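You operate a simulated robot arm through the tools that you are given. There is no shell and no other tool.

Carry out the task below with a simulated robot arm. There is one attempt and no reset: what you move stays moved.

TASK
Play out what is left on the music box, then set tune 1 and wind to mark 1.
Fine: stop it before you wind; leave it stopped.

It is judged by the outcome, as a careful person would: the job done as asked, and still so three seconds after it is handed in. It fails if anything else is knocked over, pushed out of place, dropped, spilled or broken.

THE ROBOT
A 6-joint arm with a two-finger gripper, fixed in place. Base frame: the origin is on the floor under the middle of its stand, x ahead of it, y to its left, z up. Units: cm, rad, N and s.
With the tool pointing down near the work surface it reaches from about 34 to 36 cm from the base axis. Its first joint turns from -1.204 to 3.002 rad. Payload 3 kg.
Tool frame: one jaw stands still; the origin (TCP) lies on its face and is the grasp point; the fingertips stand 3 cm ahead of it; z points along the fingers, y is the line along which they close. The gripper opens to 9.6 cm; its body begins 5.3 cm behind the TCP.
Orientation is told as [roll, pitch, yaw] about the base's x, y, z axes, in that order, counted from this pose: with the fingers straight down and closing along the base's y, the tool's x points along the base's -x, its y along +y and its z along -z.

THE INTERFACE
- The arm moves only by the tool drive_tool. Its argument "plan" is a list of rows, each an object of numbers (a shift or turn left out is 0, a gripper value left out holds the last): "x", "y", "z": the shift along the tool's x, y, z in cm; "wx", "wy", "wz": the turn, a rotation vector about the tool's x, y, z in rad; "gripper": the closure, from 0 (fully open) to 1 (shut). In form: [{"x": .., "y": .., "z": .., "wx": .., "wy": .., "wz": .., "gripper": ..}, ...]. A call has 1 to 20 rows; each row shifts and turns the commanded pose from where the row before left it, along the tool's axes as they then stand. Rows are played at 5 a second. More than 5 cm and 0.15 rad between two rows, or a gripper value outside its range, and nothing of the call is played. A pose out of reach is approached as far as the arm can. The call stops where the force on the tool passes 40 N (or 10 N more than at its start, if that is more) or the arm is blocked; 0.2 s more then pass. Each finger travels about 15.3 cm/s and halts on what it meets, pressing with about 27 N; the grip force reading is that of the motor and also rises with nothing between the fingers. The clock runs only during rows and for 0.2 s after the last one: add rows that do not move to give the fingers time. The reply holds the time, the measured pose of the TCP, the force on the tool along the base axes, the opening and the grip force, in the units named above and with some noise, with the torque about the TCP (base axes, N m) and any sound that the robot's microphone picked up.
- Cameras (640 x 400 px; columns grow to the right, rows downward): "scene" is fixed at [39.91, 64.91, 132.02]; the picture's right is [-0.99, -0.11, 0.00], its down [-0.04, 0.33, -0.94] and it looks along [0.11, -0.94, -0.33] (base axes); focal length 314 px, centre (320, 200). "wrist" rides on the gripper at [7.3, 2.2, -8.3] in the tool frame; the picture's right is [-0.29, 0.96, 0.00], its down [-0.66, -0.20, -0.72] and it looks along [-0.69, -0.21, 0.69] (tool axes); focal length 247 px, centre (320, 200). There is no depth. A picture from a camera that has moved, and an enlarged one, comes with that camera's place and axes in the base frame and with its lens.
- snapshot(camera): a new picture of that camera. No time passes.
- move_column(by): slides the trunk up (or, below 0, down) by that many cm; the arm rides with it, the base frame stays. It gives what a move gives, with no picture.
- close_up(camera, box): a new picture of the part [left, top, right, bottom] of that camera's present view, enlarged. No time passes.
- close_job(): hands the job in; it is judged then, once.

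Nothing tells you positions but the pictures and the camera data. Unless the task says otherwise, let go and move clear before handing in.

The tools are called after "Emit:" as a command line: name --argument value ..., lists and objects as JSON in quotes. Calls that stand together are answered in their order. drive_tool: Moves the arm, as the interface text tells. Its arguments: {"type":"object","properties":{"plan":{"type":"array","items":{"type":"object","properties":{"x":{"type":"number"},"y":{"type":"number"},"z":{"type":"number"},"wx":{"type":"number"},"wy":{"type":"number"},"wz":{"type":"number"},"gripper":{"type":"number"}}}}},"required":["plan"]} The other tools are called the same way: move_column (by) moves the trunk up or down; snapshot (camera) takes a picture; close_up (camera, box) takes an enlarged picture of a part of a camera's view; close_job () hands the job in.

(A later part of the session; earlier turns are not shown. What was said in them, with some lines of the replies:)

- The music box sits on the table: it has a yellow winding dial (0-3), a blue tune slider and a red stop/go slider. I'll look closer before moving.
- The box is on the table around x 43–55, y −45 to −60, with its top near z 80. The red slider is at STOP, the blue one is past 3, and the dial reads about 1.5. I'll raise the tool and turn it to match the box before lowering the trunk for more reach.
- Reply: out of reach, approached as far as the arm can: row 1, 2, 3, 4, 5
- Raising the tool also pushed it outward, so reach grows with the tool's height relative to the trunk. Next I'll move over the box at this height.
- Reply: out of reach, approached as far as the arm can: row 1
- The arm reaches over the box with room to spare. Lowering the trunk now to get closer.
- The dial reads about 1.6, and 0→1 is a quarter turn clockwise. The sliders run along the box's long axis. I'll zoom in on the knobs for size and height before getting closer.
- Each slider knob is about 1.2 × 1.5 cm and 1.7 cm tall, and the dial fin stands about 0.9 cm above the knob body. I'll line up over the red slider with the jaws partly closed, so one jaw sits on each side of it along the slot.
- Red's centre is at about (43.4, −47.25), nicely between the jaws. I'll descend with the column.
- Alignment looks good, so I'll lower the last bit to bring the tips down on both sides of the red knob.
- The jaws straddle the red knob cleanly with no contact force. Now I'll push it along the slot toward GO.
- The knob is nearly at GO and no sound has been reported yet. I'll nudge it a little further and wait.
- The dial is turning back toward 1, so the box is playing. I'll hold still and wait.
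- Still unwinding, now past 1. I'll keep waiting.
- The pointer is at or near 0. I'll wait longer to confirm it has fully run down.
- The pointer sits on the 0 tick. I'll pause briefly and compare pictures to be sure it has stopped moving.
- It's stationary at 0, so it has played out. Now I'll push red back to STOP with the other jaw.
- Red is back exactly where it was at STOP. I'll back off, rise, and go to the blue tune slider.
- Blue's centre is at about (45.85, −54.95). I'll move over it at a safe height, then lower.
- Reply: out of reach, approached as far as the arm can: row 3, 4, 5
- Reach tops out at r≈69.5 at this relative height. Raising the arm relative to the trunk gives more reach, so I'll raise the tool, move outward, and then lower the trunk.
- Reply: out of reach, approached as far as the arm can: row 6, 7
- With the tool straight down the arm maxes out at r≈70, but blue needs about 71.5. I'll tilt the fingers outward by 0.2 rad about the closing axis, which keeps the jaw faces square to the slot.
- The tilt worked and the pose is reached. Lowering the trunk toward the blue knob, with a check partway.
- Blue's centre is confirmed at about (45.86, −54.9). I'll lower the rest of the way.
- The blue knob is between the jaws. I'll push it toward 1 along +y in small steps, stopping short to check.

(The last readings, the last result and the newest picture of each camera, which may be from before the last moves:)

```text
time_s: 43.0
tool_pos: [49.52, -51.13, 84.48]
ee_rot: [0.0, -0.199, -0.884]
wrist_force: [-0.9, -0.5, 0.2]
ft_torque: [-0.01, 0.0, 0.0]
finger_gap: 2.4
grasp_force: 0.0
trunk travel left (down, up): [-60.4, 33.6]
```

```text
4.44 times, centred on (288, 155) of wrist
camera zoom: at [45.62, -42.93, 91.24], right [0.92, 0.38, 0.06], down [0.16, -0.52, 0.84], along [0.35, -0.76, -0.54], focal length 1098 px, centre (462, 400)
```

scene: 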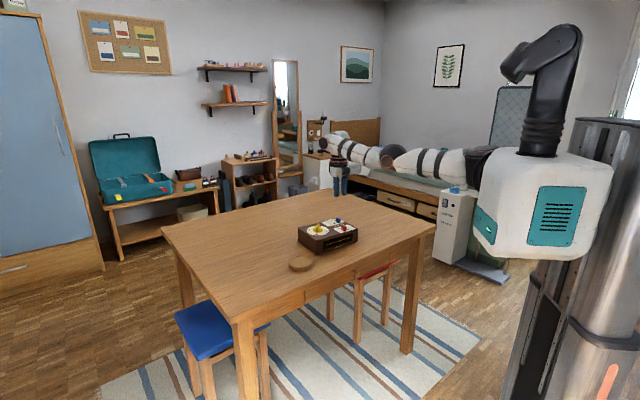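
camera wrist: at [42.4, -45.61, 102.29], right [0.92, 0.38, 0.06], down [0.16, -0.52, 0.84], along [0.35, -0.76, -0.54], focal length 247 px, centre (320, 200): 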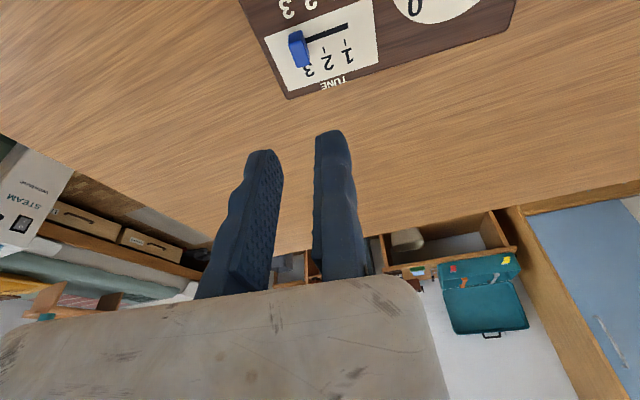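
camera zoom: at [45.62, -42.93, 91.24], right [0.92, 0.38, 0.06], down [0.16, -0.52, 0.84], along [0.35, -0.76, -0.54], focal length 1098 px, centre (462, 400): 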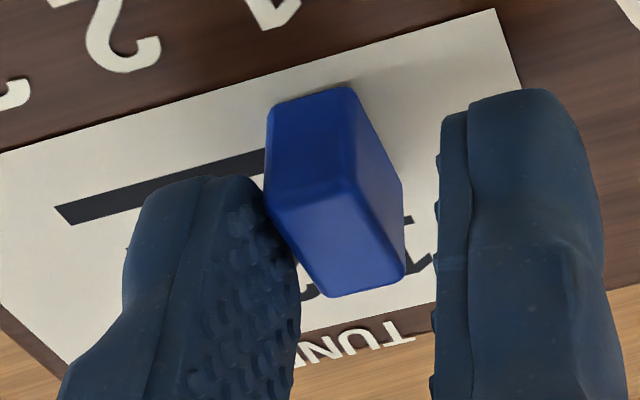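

By the scene picture, blue has moved exactly two tick spacings, so it should be at 1. I'll back the jaw off, rise and check it against the tick.

Emit:
drive_tool --plan '[{"y": -0.4}, {}]'

Emit:
move_column --by 7

Emit:
drive_tool --plan '[{"x": 1.5}, {"x": 1.5}, {"x": 1.5}, {"x": 1.5}, {}]'

Emit:
snapshot --camera "wrist"

Emit:
close_up --camera "scene" --box '[316, 212, 348, 232]'

```text
time_s: 43.6
tool_pos: [49.32, -51.48, 84.44]
ee_rot: [0.0, -0.2, -0.886]
wrist_force: [0.6, -0.3, -0.3]
ft_torque: [-0.01, -0.01, -0.02]
finger_gap: 2.38
grasp_force: 0.1
trunk travel left (down, up): [-60.4, 33.6]
```

```text
time_s: 44.7
tool_pos: [49.32, -51.51, 91.49]
ee_rot: [0.0, -0.2, -0.884]
wrist_force: [0.4, -1.0, 0.2]
ft_torque: [-0.01, -0.01, 0.0]
finger_gap: 2.39
grasp_force: 0.1
trunk travel left (down, up): [-67.4, 26.6]
```

```text
time_s: 45.9
tool_pos: [45.6, -46.96, 90.3]
ee_rot: [0.001, -0.199, -0.886]
wrist_force: [-0.9, -0.2, 0.5]
ft_torque: [0.0, -0.01, -0.01]
finger_gap: 2.41
grasp_force: 0.0
trunk travel left (down, up): [-67.4, 26.6]
```

```text
taken
camera wrist: at [41.64, -38.7, 97.12], right [0.92, 0.38, 0.06], down [0.16, -0.52, 0.84], along [0.35, -0.76, -0.54], focal length 247 px, centre (320, 200)
```

wrist: 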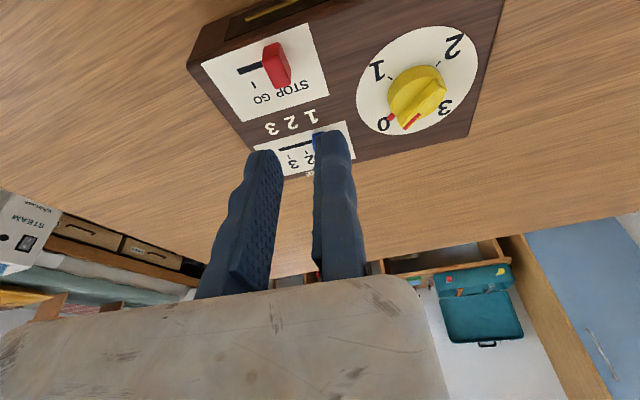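

```text
16.00 times, centred on (332, 222) of scene
camera zoom: at [39.91, 64.91, 132.02], right [-0.99, -0.11, 0.0], down [-0.04, 0.33, -0.94], along [0.11, -0.94, -0.33], focal length 5027 px, centre (128, -152)
```

zoom: 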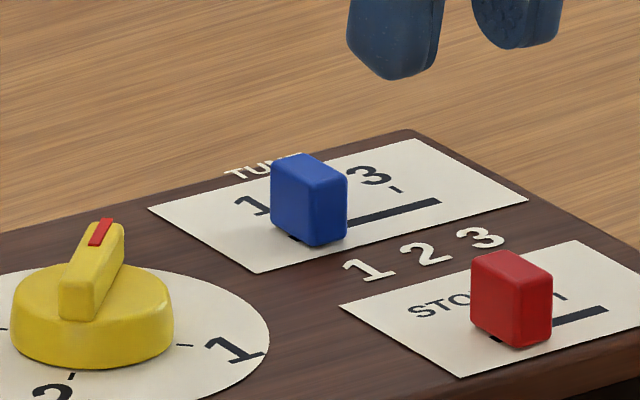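

Blue matches tick 1 the same way it matched tick 3, and red is at STOP. Next is the dial, so I'll take careful looks to locate its axis and fin.

Emit:
close_up --camera "wrist" --box '[336, 20, 496, 140]'

Emit:
close_up --camera "scene" --box '[302, 217, 334, 237]'

```text
3.33 times, centred on (416, 80) of wrist
camera zoom: at [41.64, -38.7, 97.12], right [0.92, 0.38, 0.06], down [0.16, -0.52, 0.84], along [0.35, -0.76, -0.54], focal length 823 px, centre (0, 600)
```

zoom: 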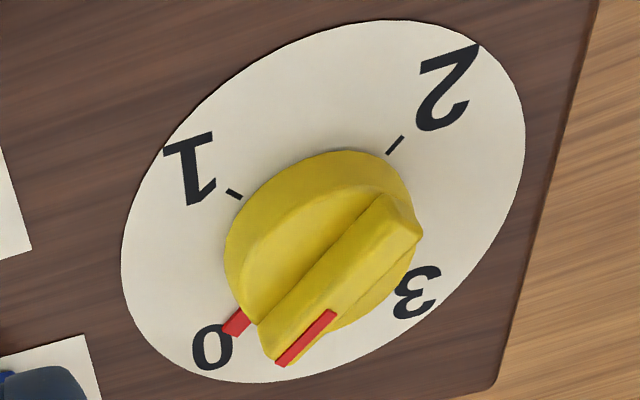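

```text
16.00 times, centred on (318, 227) of scene
camera zoom: at [39.91, 64.91, 132.02], right [-0.99, -0.11, 0.0], down [-0.04, 0.33, -0.94], along [0.11, -0.94, -0.33], focal length 5027 px, centre (352, -232)
```

zoom: 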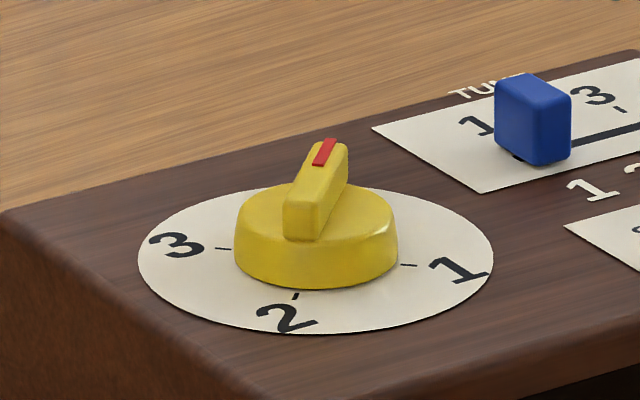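

The dial axis is at about (53.36, −45.9) and the fin lies along base y at 0. I'll un-tilt and turn the wrist so the jaws close across the fin, in an orientation that still leaves room for a clockwise quarter turn.

Emit:
drive_tool --plan '[{"wy": 0.1}, {"wy": 0.1}, {"wz": -0.14}, {"wz": -0.14}, {"wz": -0.14}, {"wz": -0.14}, {"wz": -0.14}, {"wz": -0.14}, {"wz": -0.14}, {"wz": -0.14}, {"wz": -0.14}, {"wz": -0.14}, {"wz": -0.14}, {"wz": -0.14}, {"wz": -0.14}, {"wz": -0.14}, {"wz": -0.14}, {"wz": -0.14}, {"wz": -0.118}, {}]'

Emit:
snapshot --camera "wrist"

Emit:
snapshot --camera "scene"

```text
time_s: 50.1
tool_pos: [46.28, -47.69, 89.52]
ee_rot: [0.003, 0.001, 1.475]
wrist_force: [-0.8, -0.7, -0.9]
ft_torque: [0.01, 0.0, -0.01]
finger_gap: 2.39
grasp_force: 0.0
out of reach, approached as far as the arm can: row 1, 2
trunk travel left (down, up): [-67.4, 26.6]
```

```text
taken
camera wrist: at [43.25, -54.83, 97.9], right [-0.92, 0.38, 0.0], down [0.27, 0.64, 0.72], along [0.28, 0.67, -0.69], focal length 247 px, centre (320, 200)
```

wrist: 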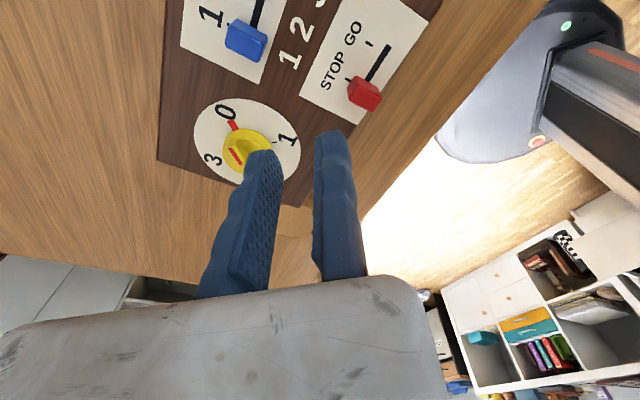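

```text
taken
```

scene: 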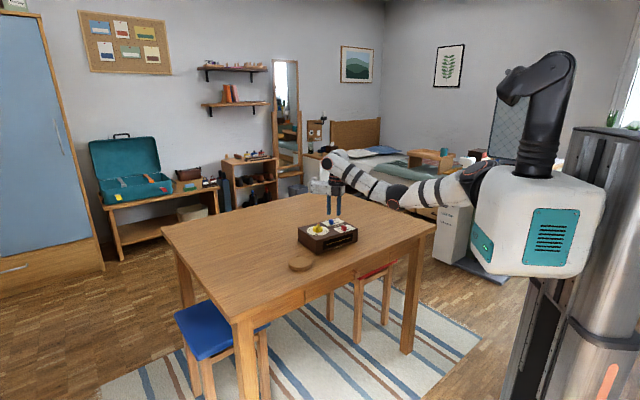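

The wrist reached the orientation I need. I'll move over the dial, tilt slightly outward for reach, and narrow the jaws to about 1.6 cm around the fin.

Emit:
drive_tool --plan '[{"x": -0.65, "y": -1.51}, {"x": -0.65, "y": -1.51}, {"x": -0.64, "y": -1.515}, {"wx": 0.0409, "wy": 0.0288}, {"wx": 0.0409, "wy": 0.0288}, {"x": -0.33, "y": -0.79, "z": 0.045, "gripper": 0.833}, {"x": -0.334, "y": -0.784, "z": 0.045}, {}, {}]'

Emit:
snapshot --camera "wrist"

Emit:
close_up --camera "scene" --box '[286, 197, 350, 237]'

```text
time_s: 52.1
tool_pos: [52.59, -45.83, 89.51]
ee_rot: [-0.083, 0.056, 1.471]
wrist_force: [-0.6, -0.4, 0.7]
ft_torque: [0.03, 0.01, 0.01]
finger_gap: 1.59
grasp_force: 0.1
trunk travel left (down, up): [-67.4, 26.6]
```

```text
taken
camera wrist: at [48.93, -52.29, 98.16], right [-0.92, 0.38, -0.09], down [0.21, 0.68, 0.7], along [0.33, 0.62, -0.71], focal length 247 px, centre (320, 200)
```

wrist: 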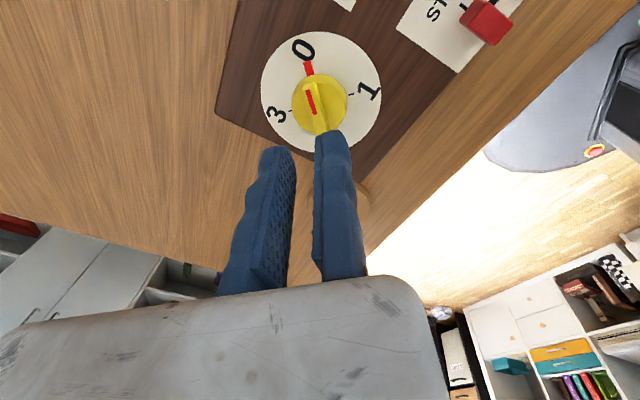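

```text
10.00 times, centred on (318, 217) of scene
camera zoom: at [39.91, 64.91, 132.02], right [-0.99, -0.11, 0.0], down [-0.04, 0.33, -0.94], along [0.11, -0.94, -0.33], focal length 3142 px, centre (340, 30)
```

zoom: 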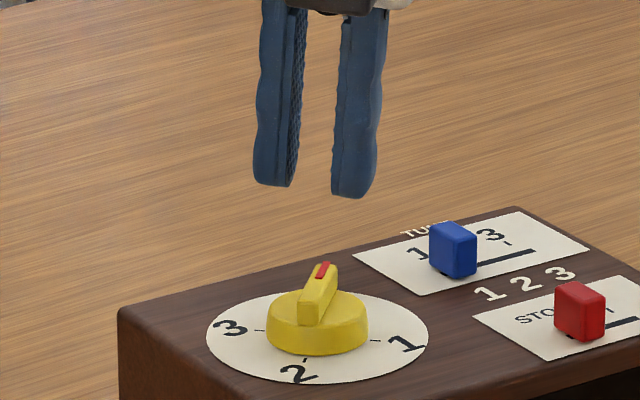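

Emit:
close_up --camera "wrist" --box '[240, 25, 400, 145]'

```text
3.33 times, centred on (320, 85) of wrist
camera zoom: at [48.93, -52.29, 98.16], right [-0.92, 0.38, -0.09], down [0.21, 0.68, 0.7], along [0.33, 0.62, -0.71], focal length 823 px, centre (320, 583)
```

zoom: 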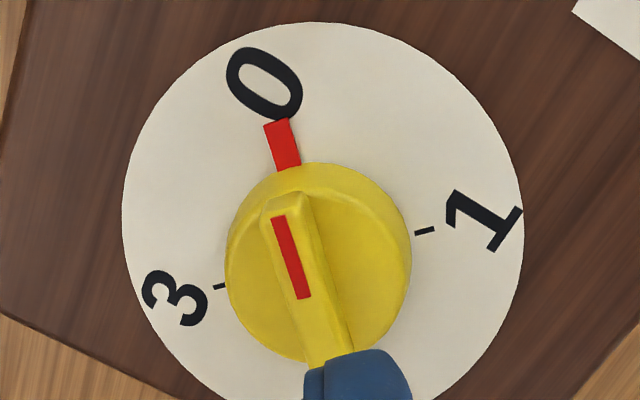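

The view confirms the axis at about (53.3, −46.0) and the fin aligned with 0. I'll lower toward the fin in steps.

Emit:
move_column --by -3.2

Emit:
close_up --camera "wrist" --box '[240, 65, 400, 185]'

Emit:
close_up --camera "scene" --box '[302, 209, 334, 229]'

```text
time_s: 52.9
tool_pos: [52.71, -45.85, 86.34]
ee_rot: [-0.082, 0.056, 1.472]
wrist_force: [-0.4, -0.3, 0.6]
ft_torque: [0.0, -0.02, 0.01]
finger_gap: 1.63
grasp_force: 0.1
trunk travel left (down, up): [-64.2, 29.8]
```

```text
3.33 times, centred on (320, 125) of wrist
camera zoom: at [48.9, -52.28, 94.97], right [-0.92, 0.38, -0.1], down [0.21, 0.68, 0.7], along [0.33, 0.62, -0.71], focal length 823 px, centre (320, 450)
```

zoom: 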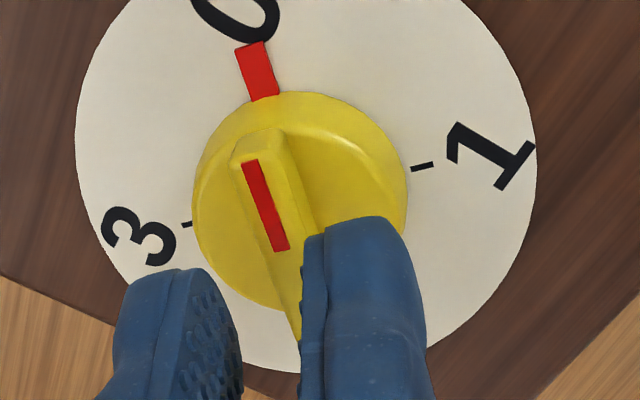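

```text
16.00 times, centred on (318, 219) of scene
camera zoom: at [39.91, 64.91, 132.02], right [-0.99, -0.11, 0.0], down [-0.04, 0.33, -0.94], along [0.11, -0.94, -0.33], focal length 5027 px, centre (352, -104)
```

zoom: 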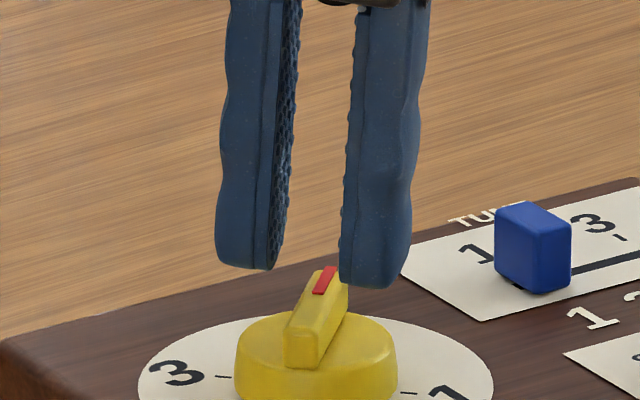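

The jaws straddle the fin in both views. Lowering the last centimetre or so.

Emit:
move_column --by -0.8

Emit:
move_column --by -0.35

Emit:
close_up --camera "wrist" --box '[240, 85, 400, 205]'

Emit:
close_up --camera "scene" --box '[302, 209, 334, 229]'

```text
time_s: 53.5
tool_pos: [52.48, -45.78, 85.58]
ee_rot: [-0.081, 0.058, 1.471]
wrist_force: [-0.5, -0.2, -0.6]
ft_torque: [0.02, 0.0, -0.03]
finger_gap: 1.61
grasp_force: 0.1
trunk travel left (down, up): [-63.4, 30.6]
```

```text
time_s: 54.0
tool_pos: [52.56, -45.81, 85.32]
ee_rot: [-0.083, 0.058, 1.471]
wrist_force: [-0.3, 0.2, -0.5]
ft_torque: [-0.04, 0.01, 0.0]
finger_gap: 1.61
grasp_force: 0.1
trunk travel left (down, up): [-63.0, 31.0]
```

```text
3.33 times, centred on (320, 145) of wrist
camera zoom: at [48.91, -52.29, 93.81], right [-0.92, 0.38, -0.09], down [0.21, 0.68, 0.7], along [0.33, 0.62, -0.71], focal length 823 px, centre (320, 383)
```

zoom: 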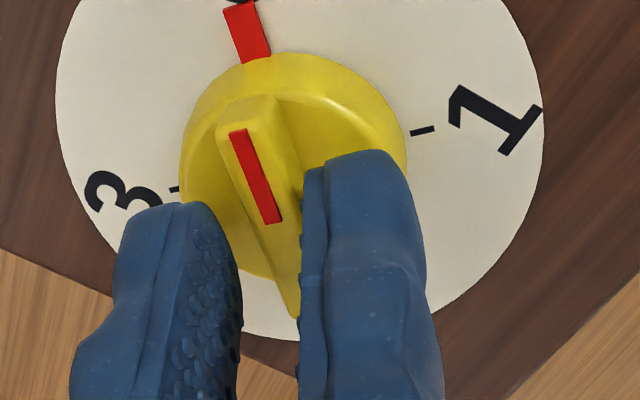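

```text
16.00 times, centred on (318, 219) of scene
camera zoom: at [39.91, 64.91, 132.02], right [-0.99, -0.11, 0.0], down [-0.04, 0.33, -0.94], along [0.11, -0.94, -0.33], focal length 5027 px, centre (352, -104)
```

zoom: 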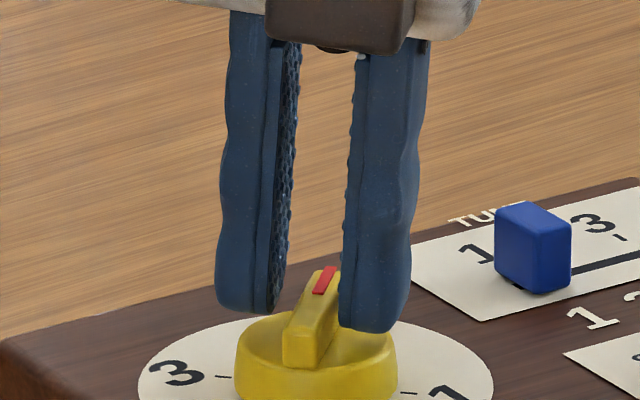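

No contact and the jaws are around the fin. I'll lower a hair more, close to a loose 0.95 cm cage around the fin (no squeeze on the box), and turn clockwise about the dial axis part of the way.

Emit:
move_column --by -0.12

Emit:
drive_tool --plan '[{"y": -0.06, "gripper": 0.9}, {}, {}, {}]'

Emit:
close_up --camera "wrist" --box '[240, 85, 400, 205]'

Emit:
close_up --camera "scene" --box '[302, 209, 334, 229]'

```text
time_s: 54.5
tool_pos: [52.6, -45.74, 85.12]
ee_rot: [-0.082, 0.058, 1.471]
wrist_force: [0.2, 0.0, -0.4]
ft_torque: [0.03, 0.02, 0.03]
finger_gap: 1.6
grasp_force: 0.0
trunk travel left (down, up): [-62.9, 31.1]
```

```text
time_s: 55.5
tool_pos: [52.6, -45.77, 85.03]
ee_rot: [-0.083, 0.058, 1.47]
wrist_force: [1.8, -0.7, -0.8]
ft_torque: [-0.04, -0.07, 0.0]
finger_gap: 1.1
grasp_force: 1.5
trunk travel left (down, up): [-62.9, 31.1]
```

```text
3.33 times, centred on (320, 145) of wrist
camera zoom: at [48.97, -52.27, 93.67], right [-0.92, 0.38, -0.09], down [0.21, 0.68, 0.7], along [0.33, 0.62, -0.71], focal length 823 px, centre (320, 383)
```

zoom: 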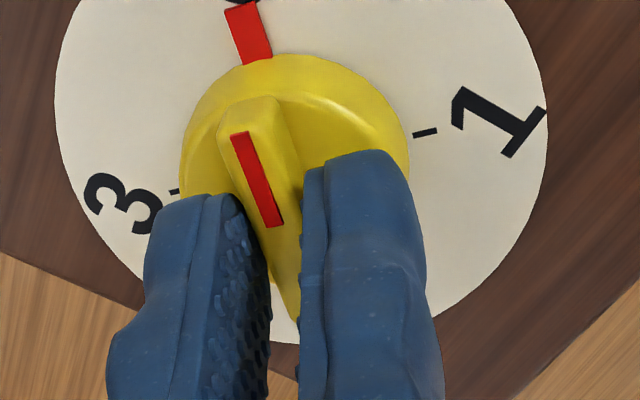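

```text
16.00 times, centred on (318, 219) of scene
camera zoom: at [39.91, 64.91, 132.02], right [-0.99, -0.11, 0.0], down [-0.04, 0.33, -0.94], along [0.11, -0.94, -0.33], focal length 5027 px, centre (352, -104)
```

zoom: 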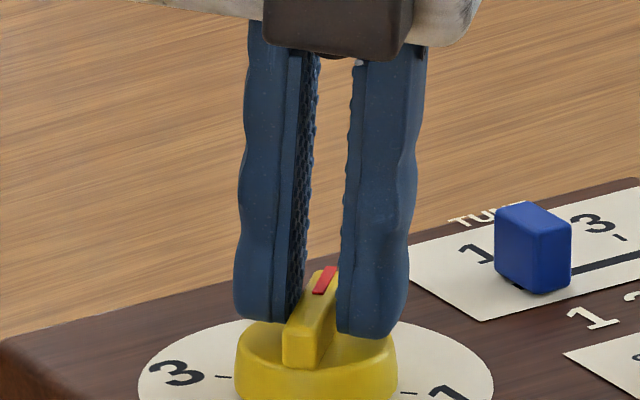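

The moving jaw has just met the fin (gap 1.1, light 1.8 N). I'll centre it by a small shift and then start the clockwise turn, watching the forces.

Emit:
drive_tool --plan '[{"y": -0.08}, {"wz": 0.1, "x": -0.045, "y": -0.002}, {"wz": 0.1, "x": -0.045, "y": -0.002}, {"wz": 0.1, "x": -0.045, "y": -0.002}, {}]'

Emit:
close_up --camera "wrist" --box '[240, 85, 400, 205]'

Emit:
close_up --camera "scene" --box '[290, 207, 338, 237]'

```text
time_s: 56.7
tool_pos: [52.77, -45.71, 85.04]
ee_rot: [-0.095, 0.031, 1.171]
wrist_force: [0.1, -0.7, 0.1]
ft_torque: [-0.02, -0.03, -0.02]
finger_gap: 1.01
grasp_force: 0.8
trunk travel left (down, up): [-62.9, 31.1]
```

```text
3.33 times, centred on (320, 145) of wrist
camera zoom: at [47.1, -50.99, 93.41], right [-0.76, 0.64, -0.1], down [0.39, 0.58, 0.72], along [0.52, 0.51, -0.69], focal length 823 px, centre (320, 383)
```

zoom: 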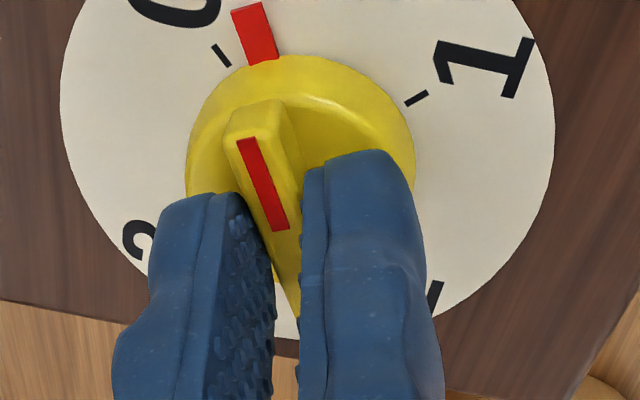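

```text
13.33 times, centred on (314, 222) of scene
camera zoom: at [39.91, 64.91, 132.02], right [-0.99, -0.11, 0.0], down [-0.04, 0.33, -0.94], along [0.11, -0.94, -0.33], focal length 4189 px, centre (400, -93)
```

zoom: 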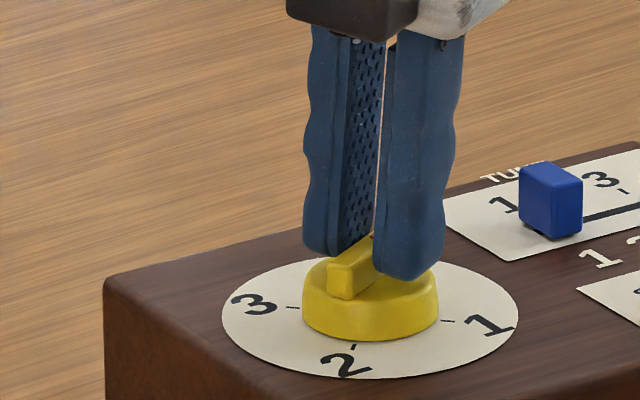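

The knob turns cleanly with the gripper and the forces are near zero. I'll continue, stopping short of 1 to check.

Emit:
drive_tool --plan '[{"wz": 0.1, "x": -0.045, "y": -0.002}, {"wz": 0.1, "x": -0.045, "y": -0.002}, {"wz": 0.1, "x": -0.045, "y": -0.002}, {"wz": 0.1, "x": -0.045, "y": -0.002}, {"wz": 0.1, "x": -0.045, "y": -0.002}, {"wz": 0.1, "x": -0.045, "y": -0.002}, {"wz": 0.1, "x": -0.045, "y": -0.002}, {"wz": 0.1, "x": -0.045, "y": -0.002}, {"wz": 0.1, "x": -0.045, "y": -0.002}, {}]'

Emit:
close_up --camera "wrist" --box '[240, 85, 400, 205]'

Emit:
close_up --camera "scene" --box '[290, 207, 338, 237]'

```text
time_s: 58.9
tool_pos: [52.99, -45.46, 85.23]
ee_rot: [-0.084, -0.056, 0.274]
wrist_force: [0.2, 3.0, 0.7]
ft_torque: [0.02, -0.01, 0.03]
finger_gap: 0.99
grasp_force: 0.0
trunk travel left (down, up): [-62.9, 31.1]
```

```text
3.33 times, centred on (320, 145) of wrist
camera zoom: at [44.63, -44.6, 92.94], right [0.03, 1.0, -0.06], down [0.63, 0.03, 0.77], along [0.77, -0.06, -0.63], focal length 823 px, centre (320, 383)
```

zoom: 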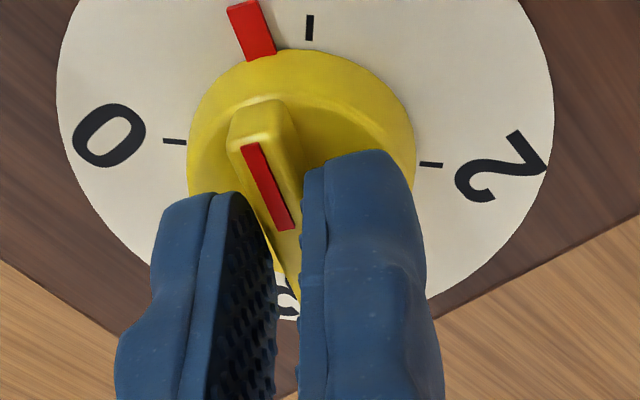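

```text
13.33 times, centred on (314, 222) of scene
camera zoom: at [39.91, 64.91, 132.02], right [-0.99, -0.11, 0.0], down [-0.04, 0.33, -0.94], along [0.11, -0.94, -0.33], focal length 4189 px, centre (400, -93)
```

zoom: 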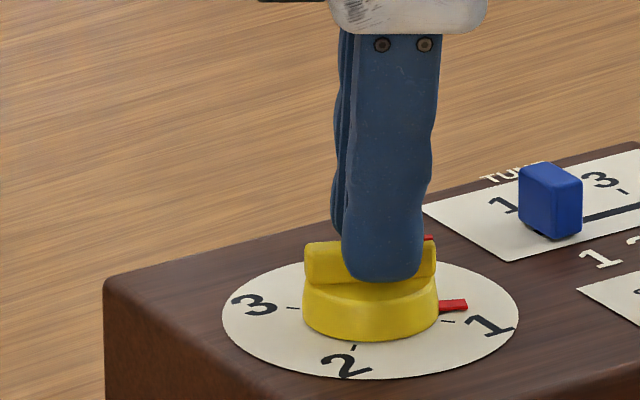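

The pointer has about 0.365 rad left to reach tick 1. I'll shift slightly to relieve the 3 N side load, then turn the rest.

Emit:
drive_tool --plan '[{"y": 0.05}, {"wz": 0.1, "x": -0.048, "y": -0.002}, {"wz": 0.1, "x": -0.048, "y": -0.002}, {"wz": 0.1, "x": -0.048, "y": -0.002}, {"wz": 0.05, "x": -0.024}, {}, {}]'

Emit:
close_up --camera "wrist" --box '[240, 85, 400, 205]'

Emit:
close_up --camera "scene" --box '[290, 207, 338, 237]'

```text
time_s: 60.5
tool_pos: [53.06, -45.45, 85.07]
ee_rot: [-0.06, -0.082, -0.076]
wrist_force: [0.9, 0.5, -0.5]
ft_torque: [0.01, -0.01, 0.02]
finger_gap: 0.99
grasp_force: 0.0
trunk travel left (down, up): [-62.9, 31.1]
```

```text
3.33 times, centred on (320, 145) of wrist
camera zoom: at [45.33, -41.93, 92.73], right [0.37, 0.93, -0.03], down [0.59, -0.2, 0.78], along [0.72, -0.31, -0.62], focal length 823 px, centre (320, 383)
```

zoom: 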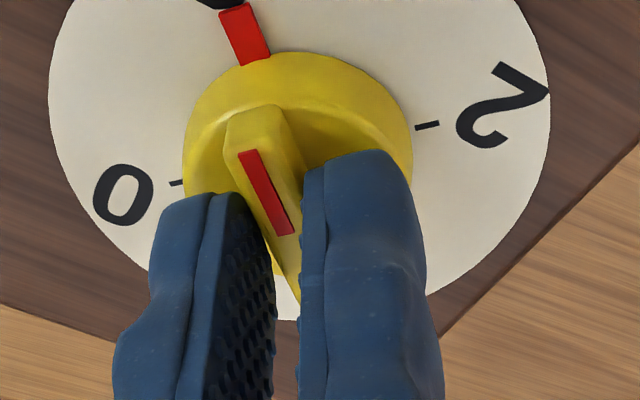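

```text
13.33 times, centred on (314, 222) of scene
camera zoom: at [39.91, 64.91, 132.02], right [-0.99, -0.11, 0.0], down [-0.04, 0.33, -0.94], along [0.11, -0.94, -0.33], focal length 4189 px, centre (400, -93)
```

zoom: 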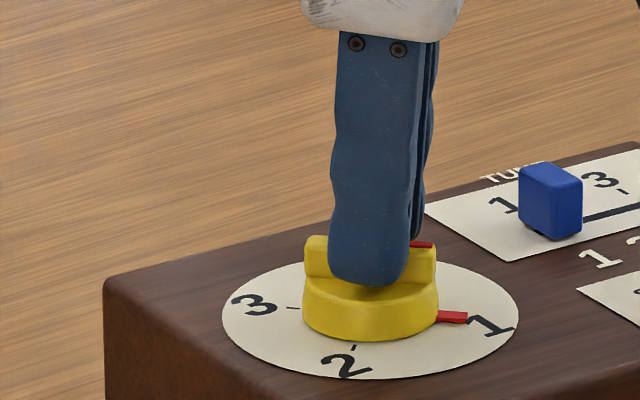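

Very nearly there, about 2° short by my estimate. I'll give it one small extra turn.

Emit:
drive_tool --plan '[{"wz": 0.035, "x": -0.017}, {}, {}]'

Emit:
close_up --camera "wrist" --box '[260, 70, 360, 145]'

Emit:
close_up --camera "scene" --box '[312, 220, 336, 235]'

```text
time_s: 61.3
tool_pos: [53.29, -45.32, 85.08]
ee_rot: [-0.057, -0.082, -0.109]
wrist_force: [0.0, 3.3, 0.4]
ft_torque: [0.07, 0.02, 0.01]
finger_gap: 0.96
grasp_force: 0.0
trunk travel left (down, up): [-62.9, 31.1]
```

```text
5.33 times, centred on (310, 108) of wrist
camera zoom: at [45.48, -41.72, 92.73], right [0.4, 0.92, -0.03], down [0.58, -0.23, 0.79], along [0.71, -0.33, -0.62], focal length 1317 px, centre (373, 693)
```

zoom: 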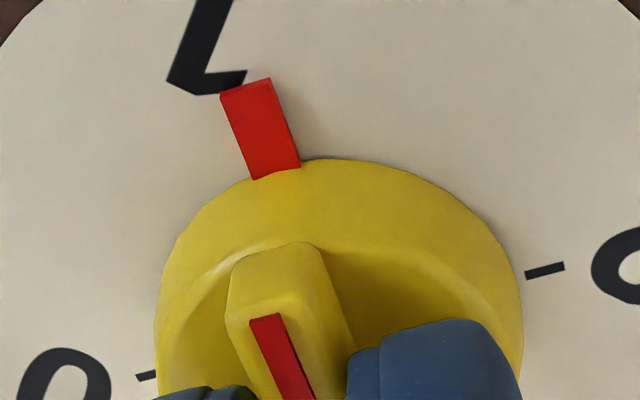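

```text
16.00 times, centred on (324, 228) of scene
camera zoom: at [39.91, 64.91, 132.02], right [-0.99, -0.11, 0.0], down [-0.04, 0.33, -0.94], along [0.11, -0.94, -0.33], focal length 5027 px, centre (256, -240)
```

zoom: 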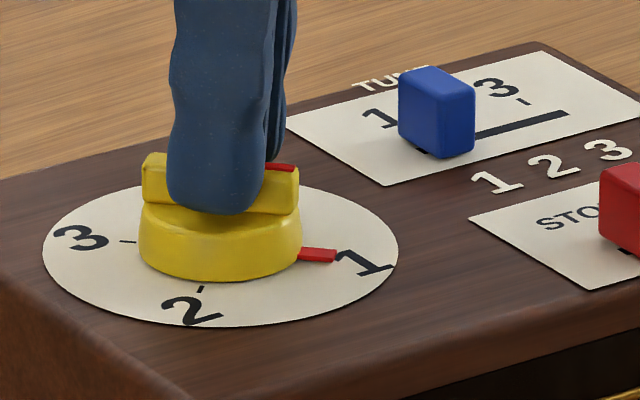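

The pointer now sits on tick 1 in both views, and the box hasn't moved. I'll ease the jaws open, centre them off the fin, and rise straight up.

Emit:
drive_tool --plan '[{"y": 0.06, "gripper": 0.88}, {"y": 0.08, "gripper": 0.84}, {"y": 0.1, "gripper": 0.8}, {}, {}]'

Emit:
close_up --camera "scene" --box '[302, 217, 334, 237]'

Emit:
close_up --camera "wrist" --box '[240, 75, 400, 195]'

```text
time_s: 62.5
tool_pos: [53.23, -45.18, 85.12]
ee_rot: [-0.056, -0.081, -0.11]
wrist_force: [0.7, 0.6, -0.5]
ft_torque: [0.0, 0.0, 0.0]
finger_gap: 1.92
grasp_force: 0.1
trunk travel left (down, up): [-62.9, 31.1]
```

```text
16.00 times, centred on (318, 227) of scene
camera zoom: at [39.91, 64.91, 132.02], right [-0.99, -0.11, 0.0], down [-0.04, 0.33, -0.94], along [0.11, -0.94, -0.33], focal length 5027 px, centre (352, -232)
```

zoom: 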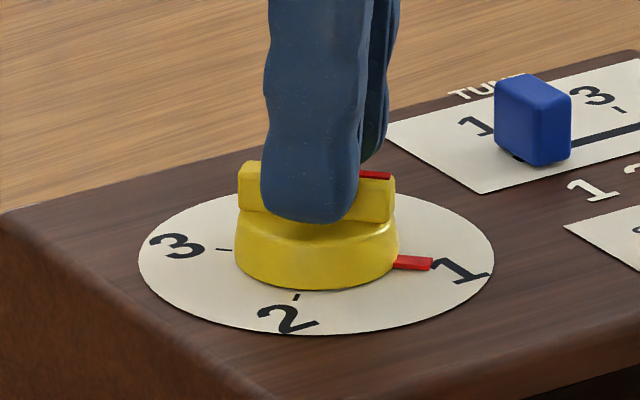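

```text
3.33 times, centred on (320, 135) of wrist
camera zoom: at [45.5, -41.53, 92.77], right [0.4, 0.92, -0.03], down [0.58, -0.23, 0.79], along [0.71, -0.33, -0.62], focal length 823 px, centre (320, 417)
```

zoom: 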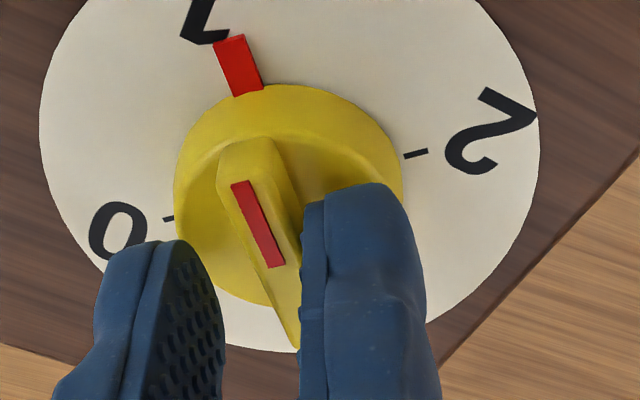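

The pointer stayed at 1 after release. Rising clear now for an unobstructed check.

Emit:
move_column --by 8

Emit:
snapshot --camera "wrist"

Emit:
close_up --camera "scene" --box '[302, 217, 334, 237]'

Emit:
close_up --camera "wrist" --box '[240, 0, 400, 120]'

```text
time_s: 63.7
tool_pos: [53.17, -45.06, 93.14]
ee_rot: [-0.054, -0.084, -0.111]
wrist_force: [-0.2, 0.3, 0.4]
ft_torque: [0.0, 0.02, -0.04]
finger_gap: 1.92
grasp_force: 0.2
trunk travel left (down, up): [-70.9, 23.1]
```

```text
taken
camera wrist: at [45.51, -41.54, 100.76], right [0.4, 0.92, -0.03], down [0.58, -0.23, 0.79], along [0.71, -0.33, -0.62], focal length 247 px, centre (320, 200)
```

wrist: 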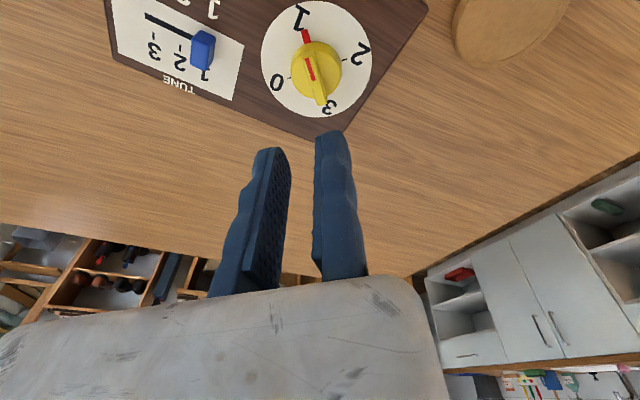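

```text
16.00 times, centred on (318, 227) of scene
camera zoom: at [39.91, 64.91, 132.02], right [-0.99, -0.11, 0.0], down [-0.04, 0.33, -0.94], along [0.11, -0.94, -0.33], focal length 5027 px, centre (352, -232)
```

zoom: 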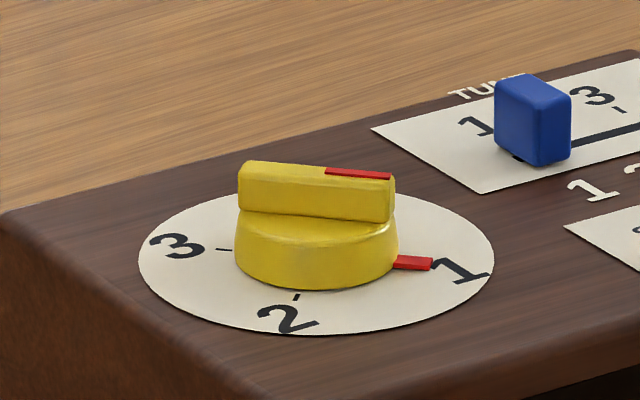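

```text
3.33 times, centred on (320, 60) of wrist
camera zoom: at [45.51, -41.54, 100.76], right [0.4, 0.92, -0.03], down [0.58, -0.23, 0.79], along [0.71, -0.33, -0.62], focal length 823 px, centre (320, 667)
```

zoom: 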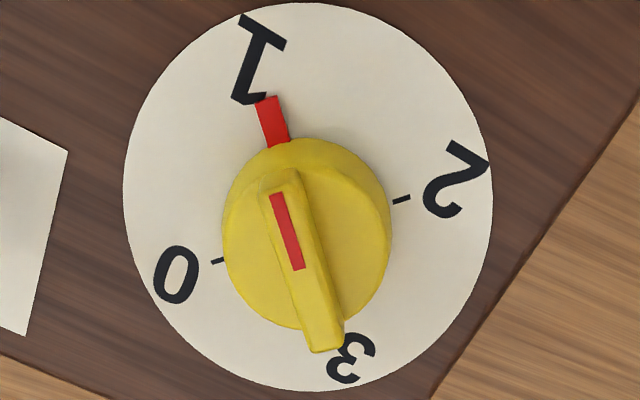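

The dial reads 1, within about 2°. I'll move well clear and do a final check of everything.

Emit:
move_column --by 12

Emit:
snapshot --camera "scene"

Emit:
close_up --camera "scene" --box '[280, 205, 376, 265]'

Emit:
close_up --camera "scene" --box '[332, 214, 364, 234]'

```text
time_s: 65.2
tool_pos: [53.24, -45.22, 105.17]
ee_rot: [-0.054, -0.082, -0.109]
wrist_force: [-0.2, -1.0, 0.6]
ft_torque: [0.03, 0.01, -0.02]
finger_gap: 1.9
grasp_force: 0.2
trunk travel left (down, up): [-82.9, 11.1]
```

```text
taken
```

scene: 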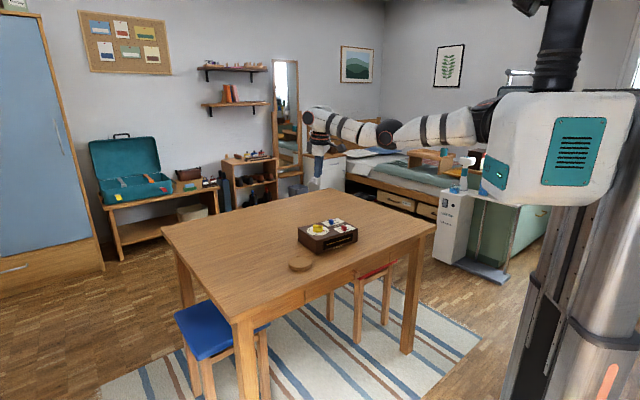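

```text
6.67 times, centred on (328, 235) of scene
camera zoom: at [39.91, 64.91, 132.02], right [-0.99, -0.11, 0.0], down [-0.04, 0.33, -0.94], along [0.11, -0.94, -0.33], focal length 2095 px, centre (267, -33)
```

zoom: 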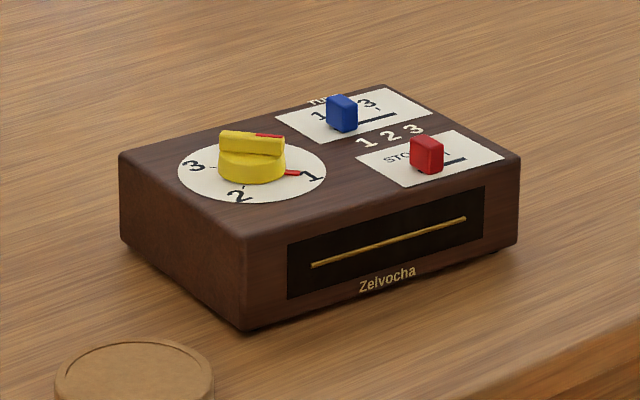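

```text
16.00 times, centred on (348, 224) of scene
camera zoom: at [39.91, 64.91, 132.02], right [-0.99, -0.11, 0.0], down [-0.04, 0.33, -0.94], along [0.11, -0.94, -0.33], focal length 5027 px, centre (-128, -184)
```

zoom: 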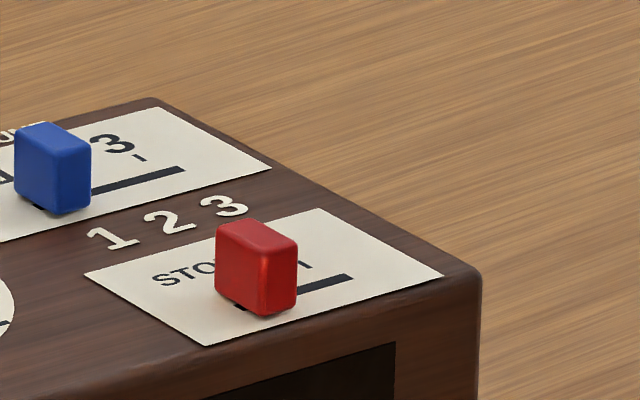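

Emit:
snapshot --camera "wrist"

Emit:
close_up --camera "scene" --box '[320, 212, 352, 232]'

```text
taken
camera wrist: at [45.51, -41.54, 112.76], right [0.4, 0.92, -0.03], down [0.58, -0.23, 0.79], along [0.71, -0.33, -0.62], focal length 247 px, centre (320, 200)
```

wrist: 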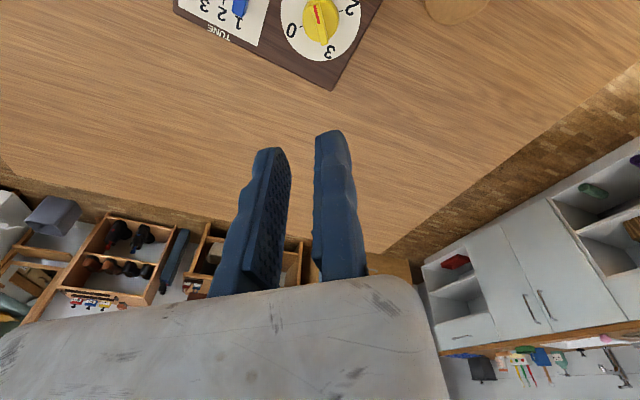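

```text
16.00 times, centred on (336, 222) of scene
camera zoom: at [39.91, 64.91, 132.02], right [-0.99, -0.11, 0.0], down [-0.04, 0.33, -0.94], along [0.11, -0.94, -0.33], focal length 5027 px, centre (64, -152)
```

zoom: 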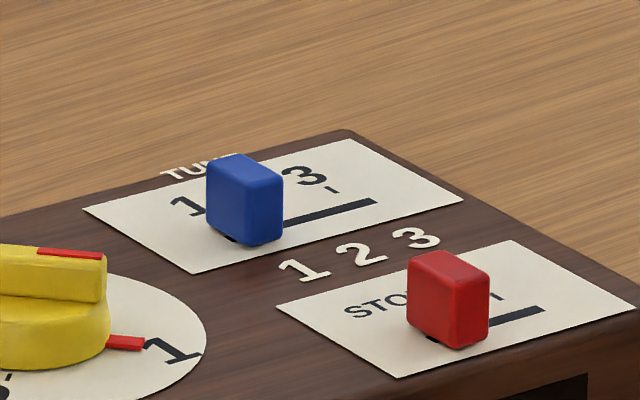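

The box ran down to 0 and was stopped before I wound it. The blue slider is now on tune 1, the dial is at mark 1 and holding, and the red slider is still at STOP. The box and the coaster haven't moved and the arm is clear, so I'm handing it in.

Emit:
close_job

```text
The job is handed in.
```

I played the music box out until the dial reached 0, then stopped it. I then set the blue slider to tune 1 and wound the dial to mark 1. The job is handed in.

- **Played out:** with the red slider at GO, the dial ran down from about 1.6 to 0 and then stayed still. The microphone reported no sound, so I judged this from the dial alone.
- **Stopped:** I pushed the red slider back to its original STOP position before winding, and it is still there.
- **Tune:** the blue slider sits at tick 1 just as it sat at tick 3 at the start.
- **Wound:** the pointer is within about 2° of mark 1 and held there after I let go.

The box and the coaster beside it did not move, and the arm is well clear of the table.
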